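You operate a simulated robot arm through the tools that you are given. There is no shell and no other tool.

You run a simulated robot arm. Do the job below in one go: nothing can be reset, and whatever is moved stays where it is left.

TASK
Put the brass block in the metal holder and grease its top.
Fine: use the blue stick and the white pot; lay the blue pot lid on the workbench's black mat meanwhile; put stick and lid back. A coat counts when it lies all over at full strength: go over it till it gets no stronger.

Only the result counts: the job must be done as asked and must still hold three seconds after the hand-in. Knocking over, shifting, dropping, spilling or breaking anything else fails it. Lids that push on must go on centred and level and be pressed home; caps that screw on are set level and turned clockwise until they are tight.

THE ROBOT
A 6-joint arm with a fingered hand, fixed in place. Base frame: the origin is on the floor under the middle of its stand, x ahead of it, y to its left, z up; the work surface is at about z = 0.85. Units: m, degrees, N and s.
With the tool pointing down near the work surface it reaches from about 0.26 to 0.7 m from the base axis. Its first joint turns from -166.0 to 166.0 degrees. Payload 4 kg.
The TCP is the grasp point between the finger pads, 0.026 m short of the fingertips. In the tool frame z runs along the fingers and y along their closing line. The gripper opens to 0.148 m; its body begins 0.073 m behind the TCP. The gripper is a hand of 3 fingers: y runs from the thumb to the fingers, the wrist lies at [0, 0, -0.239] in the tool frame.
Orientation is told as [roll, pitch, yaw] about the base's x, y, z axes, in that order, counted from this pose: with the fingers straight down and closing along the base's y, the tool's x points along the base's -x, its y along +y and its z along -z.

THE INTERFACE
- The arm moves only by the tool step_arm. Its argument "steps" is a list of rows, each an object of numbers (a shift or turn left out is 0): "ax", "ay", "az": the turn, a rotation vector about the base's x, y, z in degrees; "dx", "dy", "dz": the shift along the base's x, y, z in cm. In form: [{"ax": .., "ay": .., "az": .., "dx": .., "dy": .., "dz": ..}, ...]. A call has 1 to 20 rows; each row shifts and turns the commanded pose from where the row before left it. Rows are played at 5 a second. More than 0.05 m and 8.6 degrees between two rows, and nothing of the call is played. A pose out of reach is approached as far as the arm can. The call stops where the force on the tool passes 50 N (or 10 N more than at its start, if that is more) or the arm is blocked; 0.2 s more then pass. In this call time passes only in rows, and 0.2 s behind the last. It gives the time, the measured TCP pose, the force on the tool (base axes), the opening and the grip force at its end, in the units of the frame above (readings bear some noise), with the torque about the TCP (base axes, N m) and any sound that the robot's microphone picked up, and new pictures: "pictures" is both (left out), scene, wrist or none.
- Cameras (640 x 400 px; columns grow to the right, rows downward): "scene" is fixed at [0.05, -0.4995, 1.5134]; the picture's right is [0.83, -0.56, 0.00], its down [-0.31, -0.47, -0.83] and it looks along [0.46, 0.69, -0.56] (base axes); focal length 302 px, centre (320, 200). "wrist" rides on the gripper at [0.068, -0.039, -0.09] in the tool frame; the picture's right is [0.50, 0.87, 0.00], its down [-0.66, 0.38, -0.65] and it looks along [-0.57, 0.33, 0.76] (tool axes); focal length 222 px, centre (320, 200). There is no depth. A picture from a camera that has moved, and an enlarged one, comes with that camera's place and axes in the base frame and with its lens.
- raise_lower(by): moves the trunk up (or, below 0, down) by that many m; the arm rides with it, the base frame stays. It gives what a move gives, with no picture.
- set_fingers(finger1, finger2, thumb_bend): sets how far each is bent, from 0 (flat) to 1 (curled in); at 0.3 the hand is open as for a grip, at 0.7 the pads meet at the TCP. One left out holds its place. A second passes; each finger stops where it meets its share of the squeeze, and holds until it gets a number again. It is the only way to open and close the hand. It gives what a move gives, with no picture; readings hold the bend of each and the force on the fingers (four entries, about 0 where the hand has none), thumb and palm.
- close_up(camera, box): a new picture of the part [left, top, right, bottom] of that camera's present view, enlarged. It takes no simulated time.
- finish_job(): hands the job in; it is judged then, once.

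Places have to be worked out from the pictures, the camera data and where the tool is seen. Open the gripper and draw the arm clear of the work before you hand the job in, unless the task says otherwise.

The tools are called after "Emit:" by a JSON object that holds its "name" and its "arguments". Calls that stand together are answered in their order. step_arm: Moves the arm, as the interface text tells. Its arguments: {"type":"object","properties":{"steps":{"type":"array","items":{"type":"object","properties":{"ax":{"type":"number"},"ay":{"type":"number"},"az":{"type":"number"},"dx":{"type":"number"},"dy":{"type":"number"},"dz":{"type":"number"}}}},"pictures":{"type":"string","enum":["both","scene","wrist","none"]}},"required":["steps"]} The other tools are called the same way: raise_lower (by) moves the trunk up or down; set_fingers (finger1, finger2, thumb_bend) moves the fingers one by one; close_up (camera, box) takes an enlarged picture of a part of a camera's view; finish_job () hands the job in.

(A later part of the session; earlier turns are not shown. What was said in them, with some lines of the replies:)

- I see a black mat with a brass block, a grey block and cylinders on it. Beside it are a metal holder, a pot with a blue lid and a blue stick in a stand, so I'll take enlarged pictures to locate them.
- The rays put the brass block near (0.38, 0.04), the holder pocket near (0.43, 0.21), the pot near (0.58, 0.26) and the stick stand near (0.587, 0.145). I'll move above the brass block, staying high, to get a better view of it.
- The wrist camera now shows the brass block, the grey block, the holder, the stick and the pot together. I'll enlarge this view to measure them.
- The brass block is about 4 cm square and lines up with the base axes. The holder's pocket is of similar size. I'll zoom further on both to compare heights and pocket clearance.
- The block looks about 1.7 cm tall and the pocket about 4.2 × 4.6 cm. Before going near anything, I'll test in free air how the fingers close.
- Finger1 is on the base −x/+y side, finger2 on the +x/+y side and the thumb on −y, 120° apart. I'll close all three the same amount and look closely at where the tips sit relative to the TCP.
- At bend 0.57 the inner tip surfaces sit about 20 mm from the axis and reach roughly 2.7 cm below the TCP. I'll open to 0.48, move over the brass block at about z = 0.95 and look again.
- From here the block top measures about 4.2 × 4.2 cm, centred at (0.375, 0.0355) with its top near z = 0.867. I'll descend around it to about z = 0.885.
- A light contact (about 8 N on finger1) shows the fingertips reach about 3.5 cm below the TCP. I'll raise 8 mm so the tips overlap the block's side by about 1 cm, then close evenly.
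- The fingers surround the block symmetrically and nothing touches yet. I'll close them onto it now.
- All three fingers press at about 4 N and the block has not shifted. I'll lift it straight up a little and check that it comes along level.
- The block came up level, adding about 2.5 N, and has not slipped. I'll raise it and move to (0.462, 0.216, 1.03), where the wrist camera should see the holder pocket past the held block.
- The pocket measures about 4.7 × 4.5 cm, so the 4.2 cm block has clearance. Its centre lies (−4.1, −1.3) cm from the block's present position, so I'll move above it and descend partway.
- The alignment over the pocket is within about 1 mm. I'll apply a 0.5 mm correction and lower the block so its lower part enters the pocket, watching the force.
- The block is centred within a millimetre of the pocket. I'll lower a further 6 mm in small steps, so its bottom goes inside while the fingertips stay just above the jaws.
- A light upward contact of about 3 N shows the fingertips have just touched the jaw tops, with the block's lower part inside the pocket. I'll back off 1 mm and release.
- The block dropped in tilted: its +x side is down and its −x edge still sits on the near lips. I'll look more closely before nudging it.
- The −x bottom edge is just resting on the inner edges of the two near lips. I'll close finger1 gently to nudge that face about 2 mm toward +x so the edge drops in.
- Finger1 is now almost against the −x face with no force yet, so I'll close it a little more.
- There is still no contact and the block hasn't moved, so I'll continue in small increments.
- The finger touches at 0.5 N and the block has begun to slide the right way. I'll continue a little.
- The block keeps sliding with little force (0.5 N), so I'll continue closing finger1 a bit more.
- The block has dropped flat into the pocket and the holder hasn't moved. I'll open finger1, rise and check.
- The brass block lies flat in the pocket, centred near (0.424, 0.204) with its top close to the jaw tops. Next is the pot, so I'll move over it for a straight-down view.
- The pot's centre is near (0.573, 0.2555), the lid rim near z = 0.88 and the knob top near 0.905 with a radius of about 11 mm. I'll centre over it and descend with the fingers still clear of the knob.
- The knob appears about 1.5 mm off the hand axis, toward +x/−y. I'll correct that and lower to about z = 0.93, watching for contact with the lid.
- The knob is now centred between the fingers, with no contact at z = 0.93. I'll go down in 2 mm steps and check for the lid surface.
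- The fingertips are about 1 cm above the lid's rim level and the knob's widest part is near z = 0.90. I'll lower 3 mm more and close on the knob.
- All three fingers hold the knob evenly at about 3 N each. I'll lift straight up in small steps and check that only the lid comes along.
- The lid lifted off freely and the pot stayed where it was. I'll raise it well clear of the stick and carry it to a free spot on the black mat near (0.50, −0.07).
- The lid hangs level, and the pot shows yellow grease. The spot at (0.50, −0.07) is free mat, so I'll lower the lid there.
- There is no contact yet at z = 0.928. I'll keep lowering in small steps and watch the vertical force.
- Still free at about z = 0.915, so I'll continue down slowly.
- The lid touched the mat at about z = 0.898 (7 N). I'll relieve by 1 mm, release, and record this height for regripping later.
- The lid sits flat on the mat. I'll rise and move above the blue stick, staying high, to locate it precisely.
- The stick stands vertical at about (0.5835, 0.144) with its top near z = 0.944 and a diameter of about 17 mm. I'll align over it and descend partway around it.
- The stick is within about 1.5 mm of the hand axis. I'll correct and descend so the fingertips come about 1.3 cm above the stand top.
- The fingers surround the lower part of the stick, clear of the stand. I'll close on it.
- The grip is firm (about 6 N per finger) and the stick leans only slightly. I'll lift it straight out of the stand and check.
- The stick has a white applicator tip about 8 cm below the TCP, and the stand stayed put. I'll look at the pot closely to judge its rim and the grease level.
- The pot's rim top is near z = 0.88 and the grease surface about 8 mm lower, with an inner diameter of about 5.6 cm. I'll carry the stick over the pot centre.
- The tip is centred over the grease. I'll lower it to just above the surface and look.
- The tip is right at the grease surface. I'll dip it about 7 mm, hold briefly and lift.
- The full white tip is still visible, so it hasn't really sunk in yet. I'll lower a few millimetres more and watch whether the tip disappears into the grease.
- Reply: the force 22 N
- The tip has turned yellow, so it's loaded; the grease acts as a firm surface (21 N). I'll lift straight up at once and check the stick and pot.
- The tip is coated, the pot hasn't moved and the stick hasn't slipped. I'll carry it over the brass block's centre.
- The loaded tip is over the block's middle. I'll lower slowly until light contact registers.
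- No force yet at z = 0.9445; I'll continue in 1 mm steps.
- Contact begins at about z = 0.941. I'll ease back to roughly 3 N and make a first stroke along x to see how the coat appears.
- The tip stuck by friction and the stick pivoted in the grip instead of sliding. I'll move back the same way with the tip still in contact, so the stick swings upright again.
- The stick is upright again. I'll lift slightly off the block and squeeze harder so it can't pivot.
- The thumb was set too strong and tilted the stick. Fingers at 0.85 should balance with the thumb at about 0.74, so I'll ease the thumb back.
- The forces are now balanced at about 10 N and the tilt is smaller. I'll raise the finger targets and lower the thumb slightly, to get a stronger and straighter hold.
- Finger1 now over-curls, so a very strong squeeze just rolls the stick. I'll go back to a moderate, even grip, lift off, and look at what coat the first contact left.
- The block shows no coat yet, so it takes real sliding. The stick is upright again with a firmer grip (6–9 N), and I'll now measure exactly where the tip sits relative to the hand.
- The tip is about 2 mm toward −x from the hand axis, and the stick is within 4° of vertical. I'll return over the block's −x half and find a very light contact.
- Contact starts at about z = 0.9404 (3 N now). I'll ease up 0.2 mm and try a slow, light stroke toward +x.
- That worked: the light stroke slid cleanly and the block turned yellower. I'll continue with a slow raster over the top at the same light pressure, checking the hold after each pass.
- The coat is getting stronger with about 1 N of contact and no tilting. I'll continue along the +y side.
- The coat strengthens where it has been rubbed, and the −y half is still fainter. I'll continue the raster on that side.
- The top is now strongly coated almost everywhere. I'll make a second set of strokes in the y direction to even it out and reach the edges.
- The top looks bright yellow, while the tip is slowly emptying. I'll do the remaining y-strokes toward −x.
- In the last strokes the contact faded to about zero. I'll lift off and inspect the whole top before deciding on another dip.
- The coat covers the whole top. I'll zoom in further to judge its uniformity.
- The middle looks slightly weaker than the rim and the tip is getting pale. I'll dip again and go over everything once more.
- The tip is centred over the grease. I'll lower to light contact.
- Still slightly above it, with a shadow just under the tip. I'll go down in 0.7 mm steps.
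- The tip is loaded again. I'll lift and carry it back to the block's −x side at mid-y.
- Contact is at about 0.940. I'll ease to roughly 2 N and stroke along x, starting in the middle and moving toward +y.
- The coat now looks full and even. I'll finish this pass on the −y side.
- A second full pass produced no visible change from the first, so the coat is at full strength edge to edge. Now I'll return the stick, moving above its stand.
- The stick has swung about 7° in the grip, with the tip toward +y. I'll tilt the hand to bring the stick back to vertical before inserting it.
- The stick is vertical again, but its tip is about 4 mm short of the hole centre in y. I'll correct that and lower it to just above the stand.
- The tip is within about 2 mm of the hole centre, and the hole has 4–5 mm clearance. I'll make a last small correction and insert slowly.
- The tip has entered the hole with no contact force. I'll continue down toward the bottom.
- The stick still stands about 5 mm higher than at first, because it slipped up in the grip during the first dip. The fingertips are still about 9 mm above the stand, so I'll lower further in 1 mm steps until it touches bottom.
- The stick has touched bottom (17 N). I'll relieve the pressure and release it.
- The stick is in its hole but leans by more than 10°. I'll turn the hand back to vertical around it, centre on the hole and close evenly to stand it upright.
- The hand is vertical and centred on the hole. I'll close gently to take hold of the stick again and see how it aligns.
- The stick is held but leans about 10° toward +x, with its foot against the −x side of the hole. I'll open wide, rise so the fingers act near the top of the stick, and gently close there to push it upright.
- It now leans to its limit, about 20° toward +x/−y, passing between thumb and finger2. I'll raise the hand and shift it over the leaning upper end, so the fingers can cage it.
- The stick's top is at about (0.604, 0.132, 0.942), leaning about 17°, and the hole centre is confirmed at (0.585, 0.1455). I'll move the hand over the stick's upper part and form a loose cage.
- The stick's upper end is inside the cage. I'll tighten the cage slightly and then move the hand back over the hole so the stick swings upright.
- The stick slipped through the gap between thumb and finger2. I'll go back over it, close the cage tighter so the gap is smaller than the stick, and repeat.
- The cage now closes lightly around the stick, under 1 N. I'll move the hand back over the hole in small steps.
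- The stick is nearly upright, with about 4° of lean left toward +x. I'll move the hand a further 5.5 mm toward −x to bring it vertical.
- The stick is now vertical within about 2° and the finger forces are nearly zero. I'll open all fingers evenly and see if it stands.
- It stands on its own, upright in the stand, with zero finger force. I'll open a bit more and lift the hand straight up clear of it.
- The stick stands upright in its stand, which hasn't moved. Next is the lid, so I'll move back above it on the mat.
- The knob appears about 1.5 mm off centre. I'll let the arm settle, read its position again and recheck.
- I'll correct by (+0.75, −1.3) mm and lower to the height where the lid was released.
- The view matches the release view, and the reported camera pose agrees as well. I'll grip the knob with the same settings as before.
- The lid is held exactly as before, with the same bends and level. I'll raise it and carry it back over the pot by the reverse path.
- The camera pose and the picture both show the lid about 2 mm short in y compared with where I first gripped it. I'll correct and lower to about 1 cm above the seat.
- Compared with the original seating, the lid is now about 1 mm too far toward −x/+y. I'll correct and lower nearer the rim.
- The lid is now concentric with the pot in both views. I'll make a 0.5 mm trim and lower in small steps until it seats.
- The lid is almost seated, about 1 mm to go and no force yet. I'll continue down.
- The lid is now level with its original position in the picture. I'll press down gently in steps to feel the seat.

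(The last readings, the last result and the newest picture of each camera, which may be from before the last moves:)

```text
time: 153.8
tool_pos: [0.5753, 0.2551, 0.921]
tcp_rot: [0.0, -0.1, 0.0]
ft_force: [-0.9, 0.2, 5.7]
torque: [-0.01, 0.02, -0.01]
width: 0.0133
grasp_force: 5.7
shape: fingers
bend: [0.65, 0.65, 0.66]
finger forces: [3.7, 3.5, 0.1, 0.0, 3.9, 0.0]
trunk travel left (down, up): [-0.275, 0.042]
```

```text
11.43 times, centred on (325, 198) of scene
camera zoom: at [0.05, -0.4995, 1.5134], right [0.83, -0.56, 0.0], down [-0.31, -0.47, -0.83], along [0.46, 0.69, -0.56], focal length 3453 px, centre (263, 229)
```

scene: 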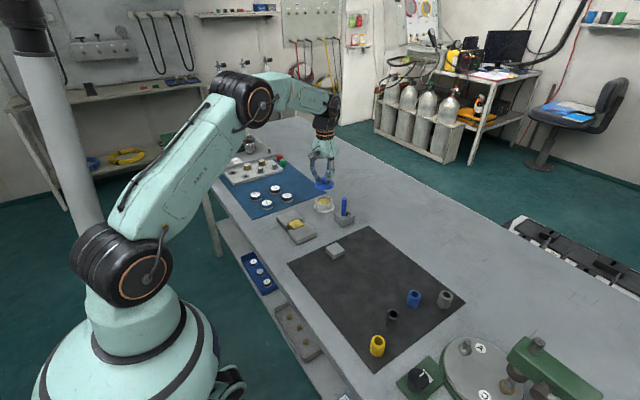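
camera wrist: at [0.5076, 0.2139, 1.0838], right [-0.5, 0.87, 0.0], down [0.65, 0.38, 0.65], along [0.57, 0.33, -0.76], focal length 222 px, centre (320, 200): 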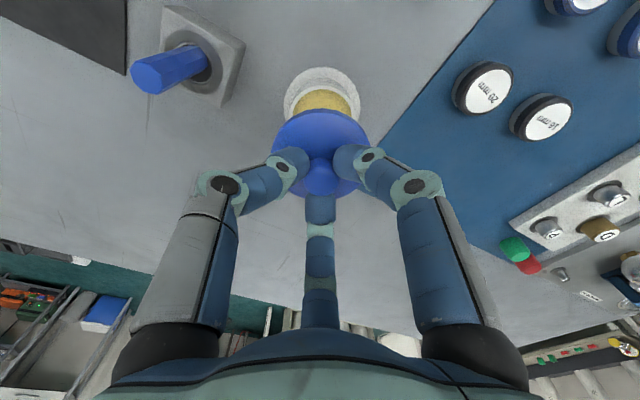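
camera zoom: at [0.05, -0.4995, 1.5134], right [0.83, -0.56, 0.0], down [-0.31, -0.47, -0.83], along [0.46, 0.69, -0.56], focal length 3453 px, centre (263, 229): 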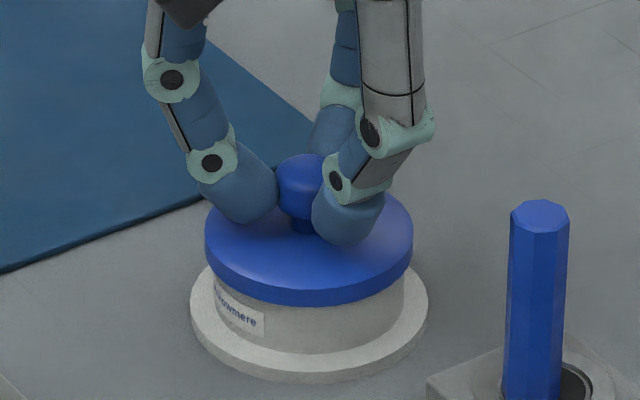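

Contact has begun (5.7 N), with the lid centred and level. I'll press further in small steps to make sure it is home.

Emit:
{"name": "step_arm", "arguments": {"steps": [{"dz": -0.1}], "pictures": "none"}}

Emit:
{"name": "step_arm", "arguments": {"steps": [{"dz": -0.1}], "pictures": "none"}}

Emit:
{"name": "step_arm", "arguments": {"steps": [{"dz": -0.1}], "pictures": "none"}}

Emit:
{"name": "close_up", "arguments": {"camera": "scene", "box": [305, 180, 345, 215]}}

```text
time: 154.2
tool_pos: [0.5748, 0.2538, 0.9212]
tcp_rot: [0.0, -0.2, -0.1]
ft_force: [-0.7, -1.2, 9.4]
torque: [-0.03, 0.0, -0.01]
width: 0.013
grasp_force: 6.7
shape: fingers
bend: [0.65, 0.65, 0.66]
finger forces: [4.1, 4.3, 0.0, 0.0, 4.8, 0.0]
trunk travel left (down, up): [-0.275, 0.042]
```

```text
time: 154.6
tool_pos: [0.5743, 0.2537, 0.9176]
tcp_rot: [0.0, -0.1, 0.0]
ft_force: [0.9, -0.1, 9.8]
torque: [0.0, -0.05, -0.03]
width: 0.013
grasp_force: 6.6
shape: fingers
bend: [0.65, 0.65, 0.67]
finger forces: [3.8, 4.7, 0.0, 0.1, 4.3, 0.0]
trunk travel left (down, up): [-0.275, 0.042]
```

```text
time: 155.0
tool_pos: [0.5736, 0.2544, 0.9168]
tcp_rot: [0.1, -0.1, 0.1]
ft_force: [0.3, -0.7, 9.8]
torque: [-0.02, -0.04, 0.0]
width: 0.0126
grasp_force: 6.7
shape: fingers
bend: [0.65, 0.65, 0.67]
finger forces: [3.8, 4.9, 0.1, 0.0, 4.3, 0.1]
trunk travel left (down, up): [-0.275, 0.042]
```

```text
11.43 times, centred on (325, 198) of scene
camera zoom: at [0.05, -0.4995, 1.5134], right [0.83, -0.56, 0.0], down [-0.31, -0.47, -0.83], along [0.46, 0.69, -0.56], focal length 3453 px, centre (263, 229)
```

zoom: 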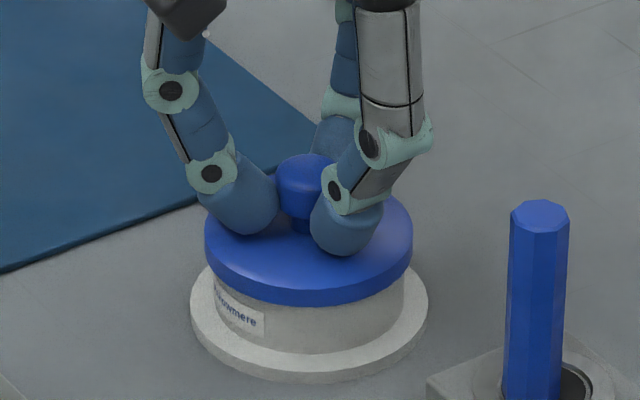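

The fingers slide on the knob at about 10 N, and the lid sits exactly where it was at the start. I'll release, rise and inspect, then press once more on top of the knob with closed fingertips.

Emit:
{"name": "step_arm", "arguments": {"steps": [{"dz": 0.3}, {"dz": 0.1}], "pictures": "none"}}

Emit:
{"name": "set_fingers", "arguments": {"finger1": 0.55, "finger2": 0.55, "thumb_bend": 0.55}}

Emit:
{"name": "step_arm", "arguments": {"steps": [{"dz": 1.5}, {"dz": 2.0}, {"dz": 2.0}, {"dz": 0}], "pictures": "none"}}

Emit:
{"name": "close_up", "arguments": {"camera": "scene", "box": [305, 180, 345, 215]}}

Emit:
{"name": "close_up", "arguments": {"camera": "wrist", "box": [220, 60, 420, 200]}}

```text
time: 155.6
tool_pos: [0.5746, 0.2533, 0.9202]
tcp_rot: [0.0, -0.1, 0.0]
ft_force: [0.1, 0.4, -0.5]
torque: [0.03, -0.03, 0.01]
width: 0.0131
grasp_force: 5.0
shape: fingers
bend: [0.65, 0.64, 0.66]
finger forces: [3.0, 3.3, 0.0, 0.0, 2.9, 0.0]
trunk travel left (down, up): [-0.275, 0.042]
```

```text
time: 156.6
tool_pos: [0.5749, 0.2543, 0.9211]
tcp_rot: [0.0, 0.1, 0.1]
ft_force: [-1.2, -0.2, 0.4]
torque: [0.04, 0.0, -0.01]
width: 0.0452
grasp_force: 0.1
shape: fingers
bend: [0.55, 0.55, 0.55]
finger forces: [0.0, 0.0, 0.0, 0.0, 0.0, 0.0]
trunk travel left (down, up): [-0.275, 0.042]
```

```text
time: 157.6
tool_pos: [0.5754, 0.2564, 0.9779]
tcp_rot: [0.0, 0.0, 0.0]
ft_force: [-0.1, 0.4, -0.5]
torque: [0.0, 0.01, 0.01]
width: 0.0453
grasp_force: 0.0
shape: fingers
bend: [0.55, 0.55, 0.55]
finger forces: [0.0, 0.0, 0.0, 0.0, 0.1, 0.1]
trunk travel left (down, up): [-0.275, 0.042]
```

```text
11.43 times, centred on (325, 198) of scene
camera zoom: at [0.05, -0.4995, 1.5134], right [0.83, -0.56, 0.0], down [-0.31, -0.47, -0.83], along [0.46, 0.69, -0.56], focal length 3453 px, centre (263, 229)
```

zoom: 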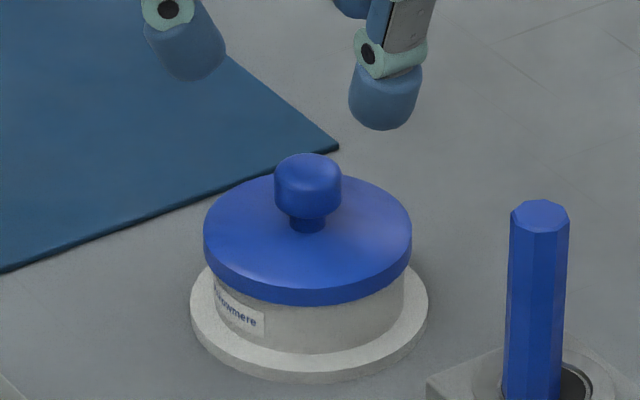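

```text
2.86 times, centred on (320, 130) of wrist
camera zoom: at [0.5086, 0.2169, 1.0663], right [-0.5, 0.87, 0.0], down [0.65, 0.38, 0.65], along [0.57, 0.33, -0.76], focal length 635 px, centre (320, 400)
```

zoom: 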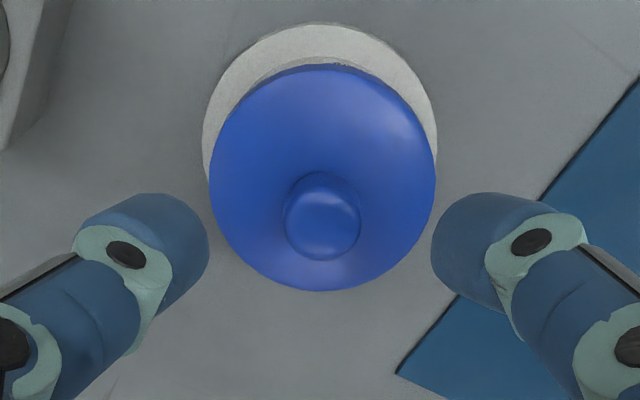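

The lid looks seated, centred and level. I'll zoom in closely to verify the seam all around.

Emit:
{"name": "close_up", "arguments": {"camera": "scene", "box": [310, 188, 338, 214]}}

Emit:
{"name": "close_up", "arguments": {"camera": "wrist", "box": [275, 60, 365, 160]}}

```text
15.38 times, centred on (324, 201) of scene
camera zoom: at [0.05, -0.4995, 1.5134], right [0.83, -0.56, 0.0], down [-0.31, -0.47, -0.83], along [0.46, 0.69, -0.56], focal length 4648 px, centre (258, 185)
```

zoom: 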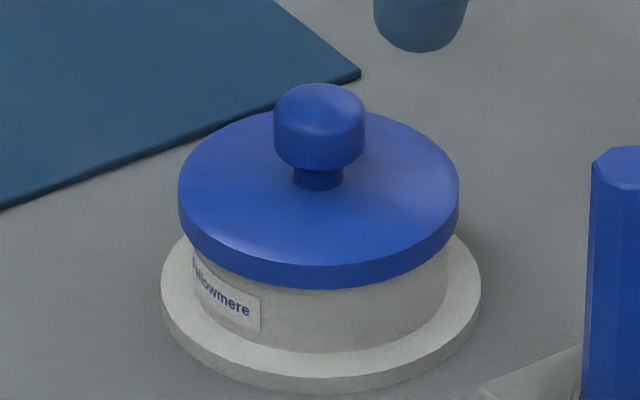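

```text
4.00 times, centred on (320, 110) of wrist
camera zoom: at [0.5086, 0.2169, 1.0663], right [-0.5, 0.87, 0.0], down [0.65, 0.38, 0.65], along [0.57, 0.33, -0.76], focal length 888 px, centre (320, 560)
```

zoom: 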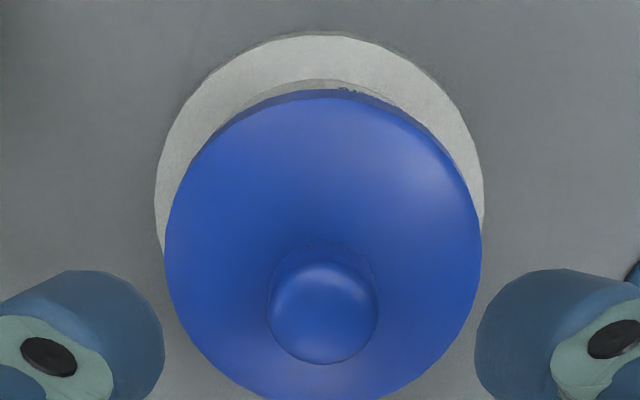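

The lid is concentric within about 0.6 mm and level, at the same height as at the start. To be sure it is home, I'll close the fingertips together and press straight down on the knob.

Emit:
{"name": "set_fingers", "arguments": {"finger1": 0.69, "finger2": 0.69, "thumb_bend": 0.69}}

Emit:
{"name": "step_arm", "arguments": {"steps": [{"dz": -1.5}, {"dz": -0.8}, {"dz": 0}], "pictures": "none"}}

Emit:
{"name": "close_up", "arguments": {"camera": "scene", "box": [305, 175, 345, 210]}}

Emit:
{"name": "close_up", "arguments": {"camera": "wrist", "box": [220, 80, 420, 220]}}

```text
time: 158.6
tool_pos: [0.5748, 0.2559, 0.9771]
tcp_rot: [-0.1, 0.1, 0.1]
ft_force: [0.5, 0.1, 0.0]
torque: [0.0, 0.02, -0.04]
width: 0.0021
grasp_force: 0.1
shape: fingers
bend: [0.69, 0.69, 0.69]
finger forces: [0.0, 0.1, 0.1, 0.0, 0.0, 0.0]
trunk travel left (down, up): [-0.275, 0.042]
```

```text
time: 159.4
tool_pos: [0.5759, 0.2545, 0.9534]
tcp_rot: [-0.1, -0.1, 0.0]
ft_force: [-0.2, -0.6, 0.4]
torque: [0.03, 0.02, 0.03]
width: 0.0024
grasp_force: 0.1
shape: fingers
bend: [0.69, 0.69, 0.69]
finger forces: [0.0, 0.1, 0.0, 0.0, 0.1, 0.1]
trunk travel left (down, up): [-0.275, 0.042]
```

```text
11.43 times, centred on (325, 192) of scene
camera zoom: at [0.05, -0.4995, 1.5134], right [0.83, -0.56, 0.0], down [-0.31, -0.47, -0.83], along [0.46, 0.69, -0.56], focal length 3453 px, centre (263, 286)
```

zoom: 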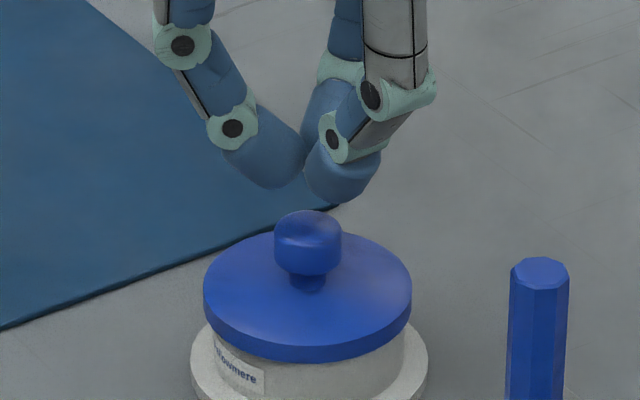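

```text
2.86 times, centred on (320, 150) of wrist
camera zoom: at [0.509, 0.2157, 1.0425], right [-0.5, 0.87, 0.0], down [0.66, 0.38, 0.65], along [0.57, 0.33, -0.76], focal length 635 px, centre (320, 343)
```

zoom: 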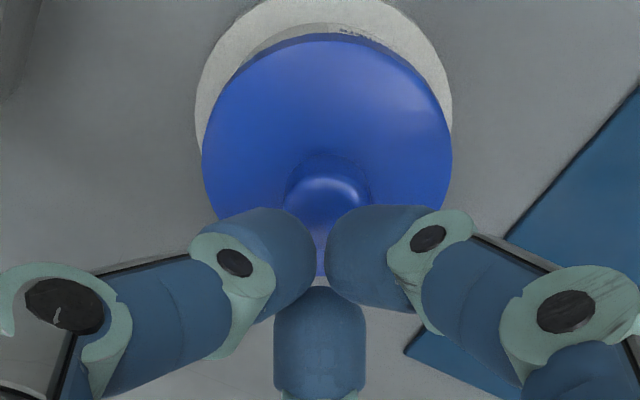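

Emit:
{"name": "step_arm", "arguments": {"steps": [{"dz": -0.5}, {"dz": -0.3}], "pictures": "none"}}

Emit:
{"name": "step_arm", "arguments": {"steps": [{"dz": -0.2}], "pictures": "none"}}

Emit:
{"name": "step_arm", "arguments": {"steps": [{"dz": -0.2}], "pictures": "none"}}

Emit:
{"name": "close_up", "arguments": {"camera": "scene", "box": [305, 175, 345, 210]}}

```text
time: 160.0
tool_pos: [0.5744, 0.2536, 0.9461]
tcp_rot: [0.0, -0.1, 0.0]
ft_force: [0.0, -0.8, 0.5]
torque: [0.01, 0.01, 0.03]
width: 0.0024
grasp_force: 0.1
shape: fingers
bend: [0.69, 0.69, 0.69]
finger forces: [0.0, 0.1, 0.0, 0.1, 0.0, 0.1]
trunk travel left (down, up): [-0.275, 0.042]
```

```text
time: 160.4
tool_pos: [0.5737, 0.2537, 0.9441]
tcp_rot: [0.0, 0.0, -0.1]
ft_force: [-0.1, 0.1, 0.4]
torque: [0.0, 0.0, -0.01]
width: 0.002
grasp_force: 0.0
shape: fingers
bend: [0.69, 0.69, 0.69]
finger forces: [0.1, 0.1, 0.0, 0.0, 0.0, 0.0]
trunk travel left (down, up): [-0.275, 0.042]
```

```text
time: 160.8
tool_pos: [0.5751, 0.2541, 0.9417]
tcp_rot: [0.0, 0.0, 0.0]
ft_force: [0.7, 0.0, -0.4]
torque: [0.02, -0.03, 0.0]
width: 0.0022
grasp_force: 0.0
shape: fingers
bend: [0.69, 0.69, 0.69]
finger forces: [0.0, 0.0, 0.0, 0.1, 0.0, 0.0]
trunk travel left (down, up): [-0.275, 0.042]
```

```text
11.43 times, centred on (325, 192) of scene
camera zoom: at [0.05, -0.4995, 1.5134], right [0.83, -0.56, 0.0], down [-0.31, -0.47, -0.83], along [0.46, 0.69, -0.56], focal length 3453 px, centre (263, 286)
```

zoom: 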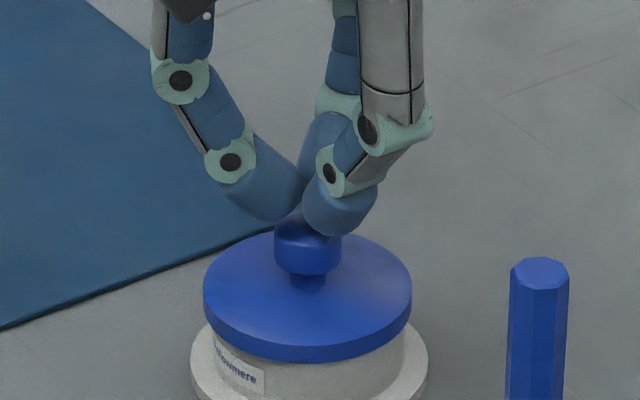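

The fingertips are just about to touch the knob's top. I'll continue in small steps.

Emit:
{"name": "step_arm", "arguments": {"steps": [{"dz": -0.15}], "pictures": "none"}}

Emit:
{"name": "step_arm", "arguments": {"steps": [{"dz": -0.15}], "pictures": "none"}}

Emit:
{"name": "step_arm", "arguments": {"steps": [{"dz": -0.15}], "pictures": "none"}}

Emit:
{"name": "close_up", "arguments": {"camera": "scene", "box": [305, 175, 345, 210]}}

```text
time: 161.2
tool_pos: [0.5748, 0.2542, 0.9401]
tcp_rot: [0.1, 0.1, 0.1]
ft_force: [-0.2, 0.1, 0.1]
torque: [0.01, 0.03, -0.01]
width: 0.0019
grasp_force: 0.0
shape: fingers
bend: [0.69, 0.69, 0.69]
finger forces: [0.0, 0.0, 0.0, 0.0, 0.1, 0.0]
trunk travel left (down, up): [-0.275, 0.042]
```

```text
time: 161.6
tool_pos: [0.576, 0.2542, 0.9374]
tcp_rot: [0.1, 0.0, 0.0]
ft_force: [0.6, 0.1, 0.1]
torque: [0.02, -0.01, 0.02]
width: 0.0021
grasp_force: 0.0
shape: fingers
bend: [0.69, 0.69, 0.69]
finger forces: [0.0, 0.0, 0.1, 0.0, 0.1, 0.1]
trunk travel left (down, up): [-0.275, 0.042]
```

```text
time: 162.0
tool_pos: [0.5739, 0.2545, 0.9355]
tcp_rot: [0.0, 0.0, 0.1]
ft_force: [0.7, 0.2, -0.2]
torque: [-0.02, 0.04, -0.02]
width: 0.0021
grasp_force: 0.0
shape: fingers
bend: [0.69, 0.69, 0.69]
finger forces: [0.0, 0.0, 0.0, 0.0, 0.0, 0.1]
trunk travel left (down, up): [-0.275, 0.042]
```

```text
11.43 times, centred on (325, 192) of scene
camera zoom: at [0.05, -0.4995, 1.5134], right [0.83, -0.56, 0.0], down [-0.31, -0.47, -0.83], along [0.46, 0.69, -0.56], focal length 3453 px, centre (263, 286)
```

zoom: 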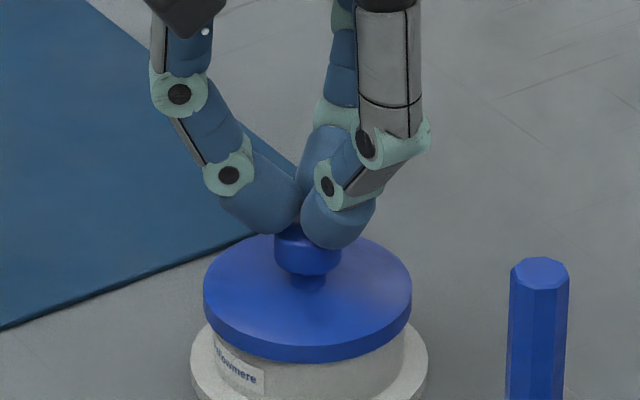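

Emit:
{"name": "step_arm", "arguments": {"steps": [{"dz": -0.15}], "pictures": "none"}}

Emit:
{"name": "step_arm", "arguments": {"steps": [{"dz": -0.15}], "pictures": "none"}}

Emit:
{"name": "close_up", "arguments": {"camera": "scene", "box": [305, 175, 345, 210]}}

Emit:
{"name": "close_up", "arguments": {"camera": "wrist", "box": [220, 80, 420, 220]}}

```text
time: 162.4
tool_pos: [0.5748, 0.2546, 0.9361]
tcp_rot: [0.0, -0.1, 0.0]
ft_force: [0.8, -0.4, 2.1]
torque: [0.01, 0.01, 0.02]
width: 0.002
grasp_force: 1.2
shape: fingers
bend: [0.69, 0.69, 0.69]
finger forces: [1.4, 1.2, 0.0, 0.1, 0.0, 0.0]
trunk travel left (down, up): [-0.275, 0.042]
```

```text
time: 162.8
tool_pos: [0.575, 0.2541, 0.935]
tcp_rot: [0.1, -0.2, 0.1]
ft_force: [0.1, 1.4, 10.0]
torque: [0.03, -0.01, -0.02]
width: 0.0012
grasp_force: 5.3
shape: fingers
bend: [0.69, 0.69, 0.69]
finger forces: [5.2, 5.4, 0.1, 0.0, 0.0, 0.0]
trunk travel left (down, up): [-0.275, 0.042]
```

```text
11.43 times, centred on (325, 192) of scene
camera zoom: at [0.05, -0.4995, 1.5134], right [0.83, -0.56, 0.0], down [-0.31, -0.47, -0.83], along [0.46, 0.69, -0.56], focal length 3453 px, centre (263, 286)
```

zoom: 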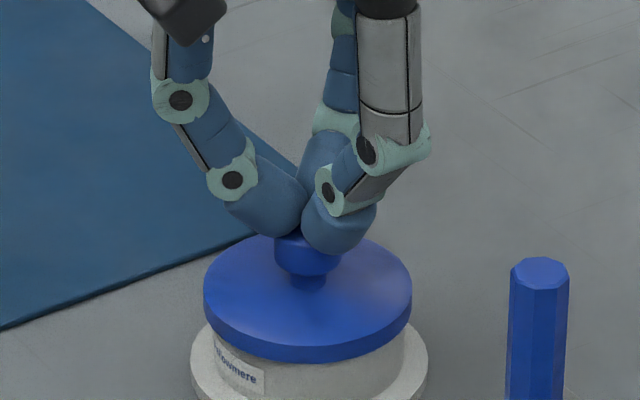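

```text
2.86 times, centred on (320, 150) of wrist
camera zoom: at [0.5075, 0.2155, 1.0235], right [-0.5, 0.87, 0.0], down [0.65, 0.38, 0.66], along [0.57, 0.33, -0.75], focal length 635 px, centre (320, 343)
```

zoom: 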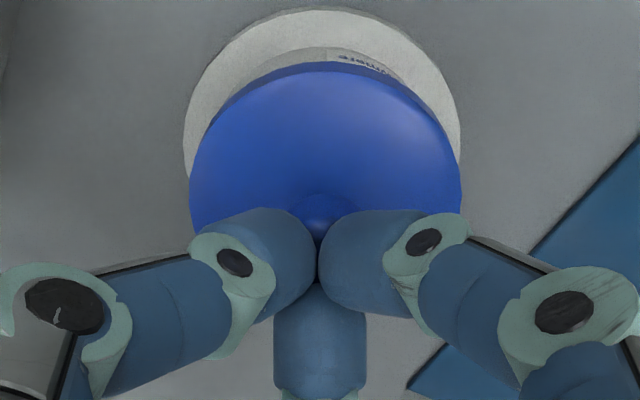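

There is now 10 N on the knob and the lid doesn't move at all. I'll take one more small step for a firm press, then withdraw.

Emit:
{"name": "step_arm", "arguments": {"steps": [{"dz": -0.12}], "pictures": "none"}}

Emit:
{"name": "step_arm", "arguments": {"steps": [{"dz": -0.1}], "pictures": "none"}}

Emit:
{"name": "close_up", "arguments": {"camera": "scene", "box": [305, 175, 345, 210]}}

```text
time: 163.2
tool_pos: [0.5733, 0.2549, 0.9342]
tcp_rot: [0.1, -0.2, -0.1]
ft_force: [0.0, 1.5, 15.1]
torque: [0.12, 0.05, -0.04]
width: 0.0009
grasp_force: 8.4
shape: fingers
bend: [0.71, 0.71, 0.69]
finger forces: [9.1, 7.2, 0.0, 0.1, 0.5, 0.0]
trunk travel left (down, up): [-0.275, 0.042]
```

```text
time: 163.6
tool_pos: [0.5742, 0.2536, 0.9337]
tcp_rot: [0.1, -0.1, 0.0]
ft_force: [0.4, 1.6, 21.3]
torque: [0.07, -0.01, 0.02]
width: 0.0005
grasp_force: 11.7
shape: fingers
bend: [0.71, 0.71, 0.69]
finger forces: [11.4, 8.9, 0.1, 0.1, 2.9, 0.0]
trunk travel left (down, up): [-0.275, 0.042]
```

```text
11.43 times, centred on (325, 192) of scene
camera zoom: at [0.05, -0.4995, 1.5134], right [0.83, -0.56, 0.0], down [-0.31, -0.47, -0.83], along [0.46, 0.69, -0.56], focal length 3453 px, centre (263, 286)
```

zoom: 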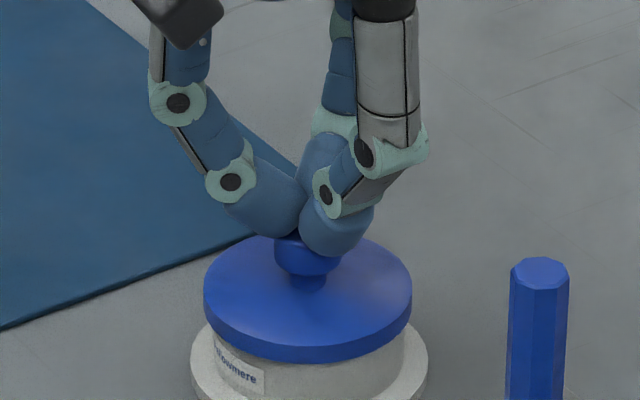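

The lid stays put under 21 N, so it is home. I'll lift straight up, open the hand and draw the arm clear.

Emit:
{"name": "step_arm", "arguments": {"steps": [{"dz": 0.5}, {"dz": 1.5}, {"dz": 3.0}, {"dz": 4.0}, {"dz": 4.5}, {"dz": 4.5}, {"dz": 4.5}], "pictures": "none"}}

Emit:
{"name": "set_fingers", "arguments": {"finger1": 0.3, "finger2": 0.3, "thumb_bend": 0.3}}

Emit:
{"name": "step_arm", "arguments": {"steps": [{"dx": -4.5, "dz": 1.0}, {"dx": -4.5, "dz": 1.0}, {"dx": -4.5}, {"dx": -4.5}, {"dx": -1.5}, {"dz": 0}]}}

Emit:
{"name": "close_up", "arguments": {"camera": "scene", "box": [270, 175, 370, 255]}}

Emit:
{"name": "close_up", "arguments": {"camera": "wrist", "box": [180, 20, 440, 190]}}

```text
time: 165.2
tool_pos: [0.5736, 0.2527, 1.1546]
tcp_rot: [0.0, 0.0, 0.0]
ft_force: [-0.4, 0.4, 0.1]
torque: [-0.01, 0.0, -0.02]
width: 0.0019
grasp_force: 0.0
shape: fingers
bend: [0.69, 0.69, 0.69]
finger forces: [0.0, 0.0, 0.1, 0.1, 0.0, 0.0]
trunk travel left (down, up): [-0.275, 0.042]
```

```text
time: 166.2
tool_pos: [0.5747, 0.2512, 1.1545]
tcp_rot: [0.0, 0.0, 0.0]
ft_force: [0.3, 0.1, -0.2]
torque: [0.02, 0.0, -0.01]
width: 0.127
grasp_force: 0.1
shape: fingers
bend: [0.3, 0.3, 0.3]
finger forces: [0.0, 0.0, 0.1, 0.0, 0.0, 0.1]
trunk travel left (down, up): [-0.275, 0.042]
```

```text
time: 167.6
tool_pos: [0.379, 0.2538, 1.1759]
tcp_rot: [0.0, 0.0, 0.0]
ft_force: [-0.2, 0.5, -0.3]
torque: [0.01, 0.01, 0.02]
width: 0.1266
grasp_force: 0.1
shape: fingers
bend: [0.3, 0.3, 0.3]
finger forces: [0.0, 0.0, 0.0, 0.1, 0.1, 0.0]
trunk travel left (down, up): [-0.275, 0.042]
camera wrist: at [0.3126, 0.2158, 1.2649], right [-0.5, 0.87, 0.0], down [0.66, 0.38, 0.65], along [0.57, 0.33, -0.76], focal length 222 px, centre (320, 200)
```

scene: 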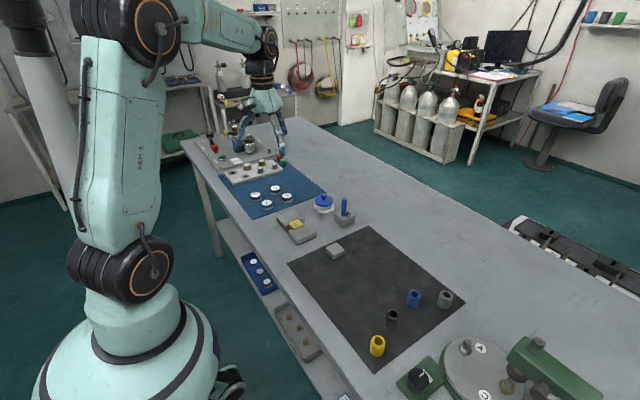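
wrist: 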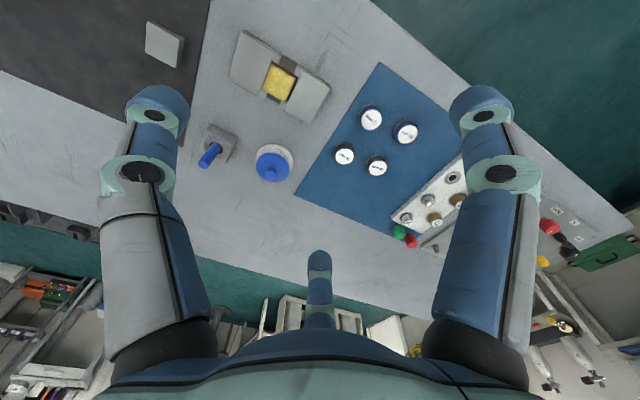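

```text
5.00 times, centred on (320, 215) of scene
camera zoom: at [0.05, -0.4995, 1.5134], right [0.83, -0.56, 0.0], down [-0.31, -0.47, -0.83], along [0.46, 0.69, -0.56], focal length 1511 px, centre (320, 125)
```

zoom: 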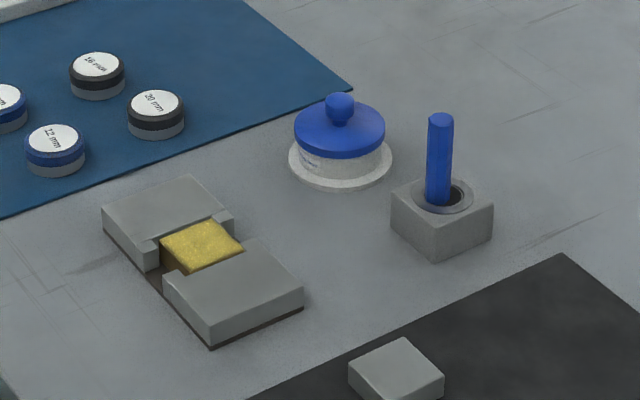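

```text
2.35 times, centred on (310, 105) of wrist
camera zoom: at [0.3126, 0.2158, 1.2649], right [-0.5, 0.87, 0.0], down [0.66, 0.38, 0.65], along [0.57, 0.33, -0.76], focal length 523 px, centre (344, 424)
```

zoom: 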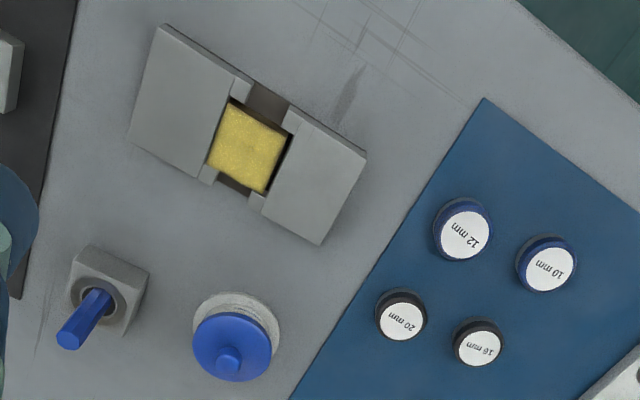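

The block is greased in the holder, the lid is on the pot, the stick stands in its stand and the arm is clear. I'll take the same views as at the start to confirm nothing else moved and the coat is uniform.

Emit:
{"name": "close_up", "arguments": {"camera": "scene", "box": [260, 180, 380, 280]}}

Emit:
{"name": "close_up", "arguments": {"camera": "scene", "box": [270, 205, 322, 247]}}

Emit:
{"name": "close_up", "arguments": {"camera": "wrist", "box": [255, 55, 305, 105]}}

```text
4.00 times, centred on (320, 230) of scene
camera zoom: at [0.05, -0.4995, 1.5134], right [0.83, -0.56, 0.0], down [-0.31, -0.47, -0.83], along [0.46, 0.69, -0.56], focal length 1208 px, centre (320, 80)
```

zoom: 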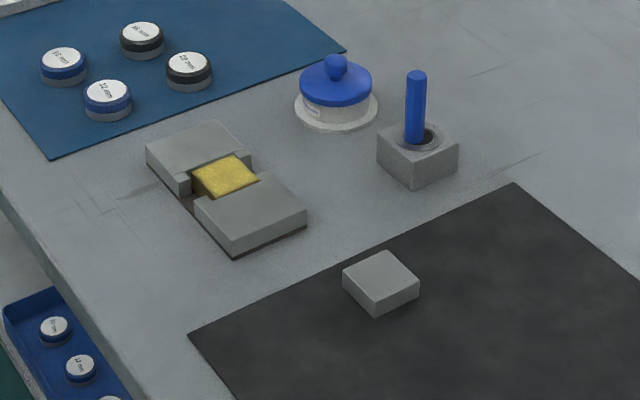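

```text
9.52 times, centred on (296, 226) of scene
camera zoom: at [0.05, -0.4995, 1.5134], right [0.83, -0.56, 0.0], down [-0.31, -0.47, -0.83], along [0.46, 0.69, -0.56], focal length 2877 px, centre (549, -48)
```

zoom: 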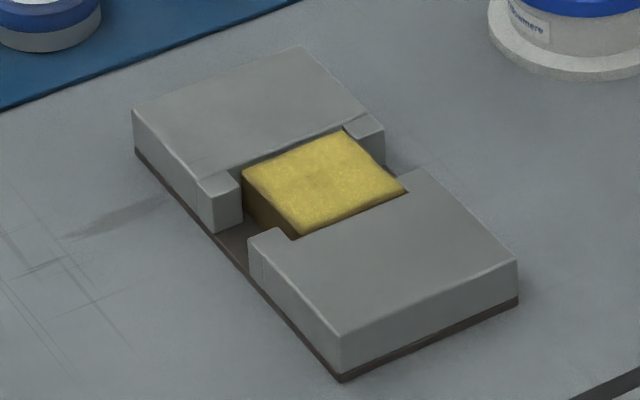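

```text
8.00 times, centred on (280, 80) of wrist
camera zoom: at [0.3126, 0.2158, 1.2649], right [-0.5, 0.87, 0.0], down [0.66, 0.38, 0.65], along [0.57, 0.33, -0.76], focal length 1777 px, centre (640, 1160)
```

zoom: 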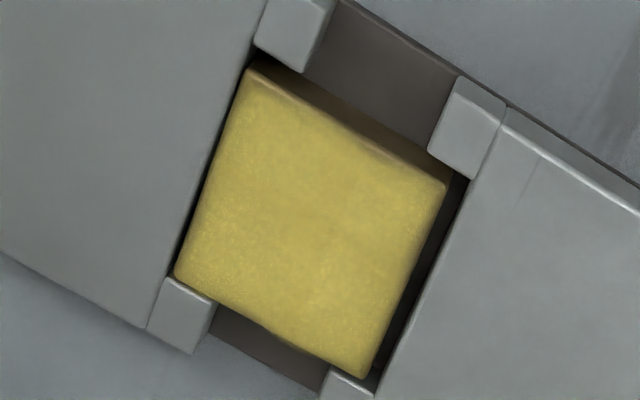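

Holder, pot, stand, blocks and mats are exactly where they were. I'll take one more enlarged look at the coat's −x edge and corners.

Emit:
{"name": "close_up", "arguments": {"camera": "wrist", "box": [266, 62, 296, 82]}}

Emit:
{"name": "close_up", "arguments": {"camera": "scene", "box": [287, 217, 303, 231]}}

Emit:
{"name": "close_up", "arguments": {"camera": "wrist", "box": [264, 78, 294, 100]}}

```text
16.00 times, centred on (281, 72) of wrist
camera zoom: at [0.3126, 0.2158, 1.2649], right [-0.5, 0.87, 0.0], down [0.66, 0.38, 0.65], along [0.57, 0.33, -0.76], focal length 3554 px, centre (944, 2248)
```

zoom: 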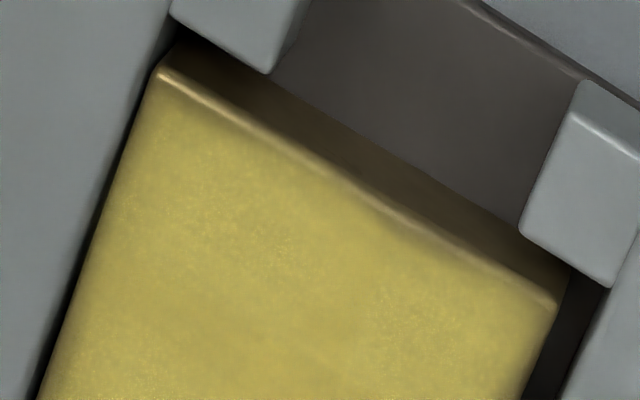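

```text
16.00 times, centred on (295, 224) of scene
camera zoom: at [0.05, -0.4995, 1.5134], right [0.83, -0.56, 0.0], down [-0.31, -0.47, -0.83], along [0.46, 0.69, -0.56], focal length 4834 px, centre (720, -184)
```

zoom: 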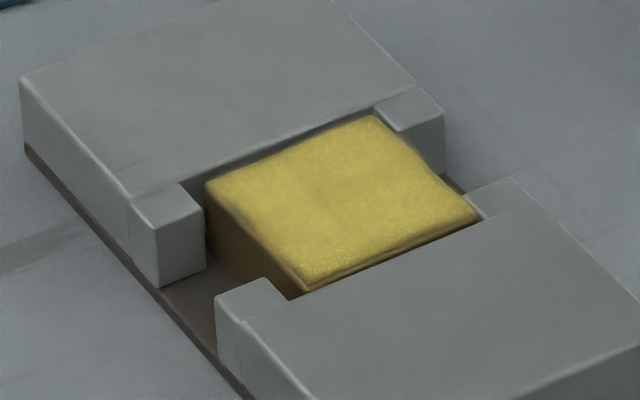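

```text
16.00 times, centred on (279, 89) of wrist
camera zoom: at [0.3126, 0.2158, 1.2649], right [-0.5, 0.87, 0.0], down [0.66, 0.38, 0.65], along [0.57, 0.33, -0.76], focal length 3554 px, centre (976, 1976)
```

zoom: 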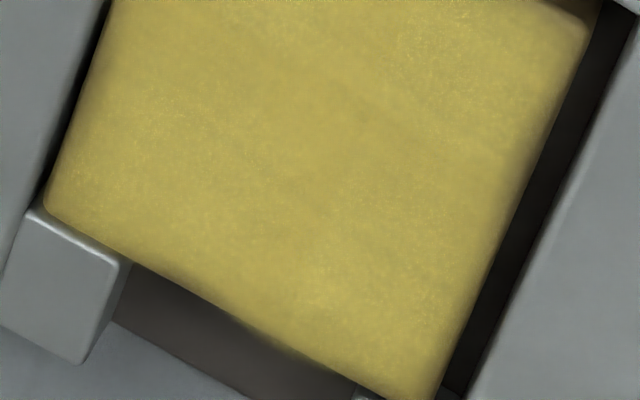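

The coat lies evenly over the whole top out to the edges. The stick and lid are back in place, and the hand is open and clear of the work, so I'm handing the job in.

Emit:
{"name": "finish_job", "arguments": {}}

```text
The job is handed in.
```

I put the brass block in the metal holder, greased its top and handed the job in. I don't know yet how it was judged.

- **Block:** It lies flat in the holder. It first caught on the holder's near edge when I released it, and a light nudge dropped it in.
- **Grease:** I dipped the blue stick in the white pot twice and went over the whole top twice. The second pass made no visible difference, and the coat reaches the edges and corners.
- **Stick:** It stands upright in its stand, a few millimetres off the middle of the hole. It leaned over the first time I let go, so I straightened it.
- **Lid:** It lay on the black mat meanwhile and is now back on the pot, level and within about 0.6 mm of centre. It did not move when I pressed it down with 21 N.
- **Everything else:** The holder, pot, stand, grey block and mats look the same as in the starting pictures. The hand is open and the arm is clear of the work.
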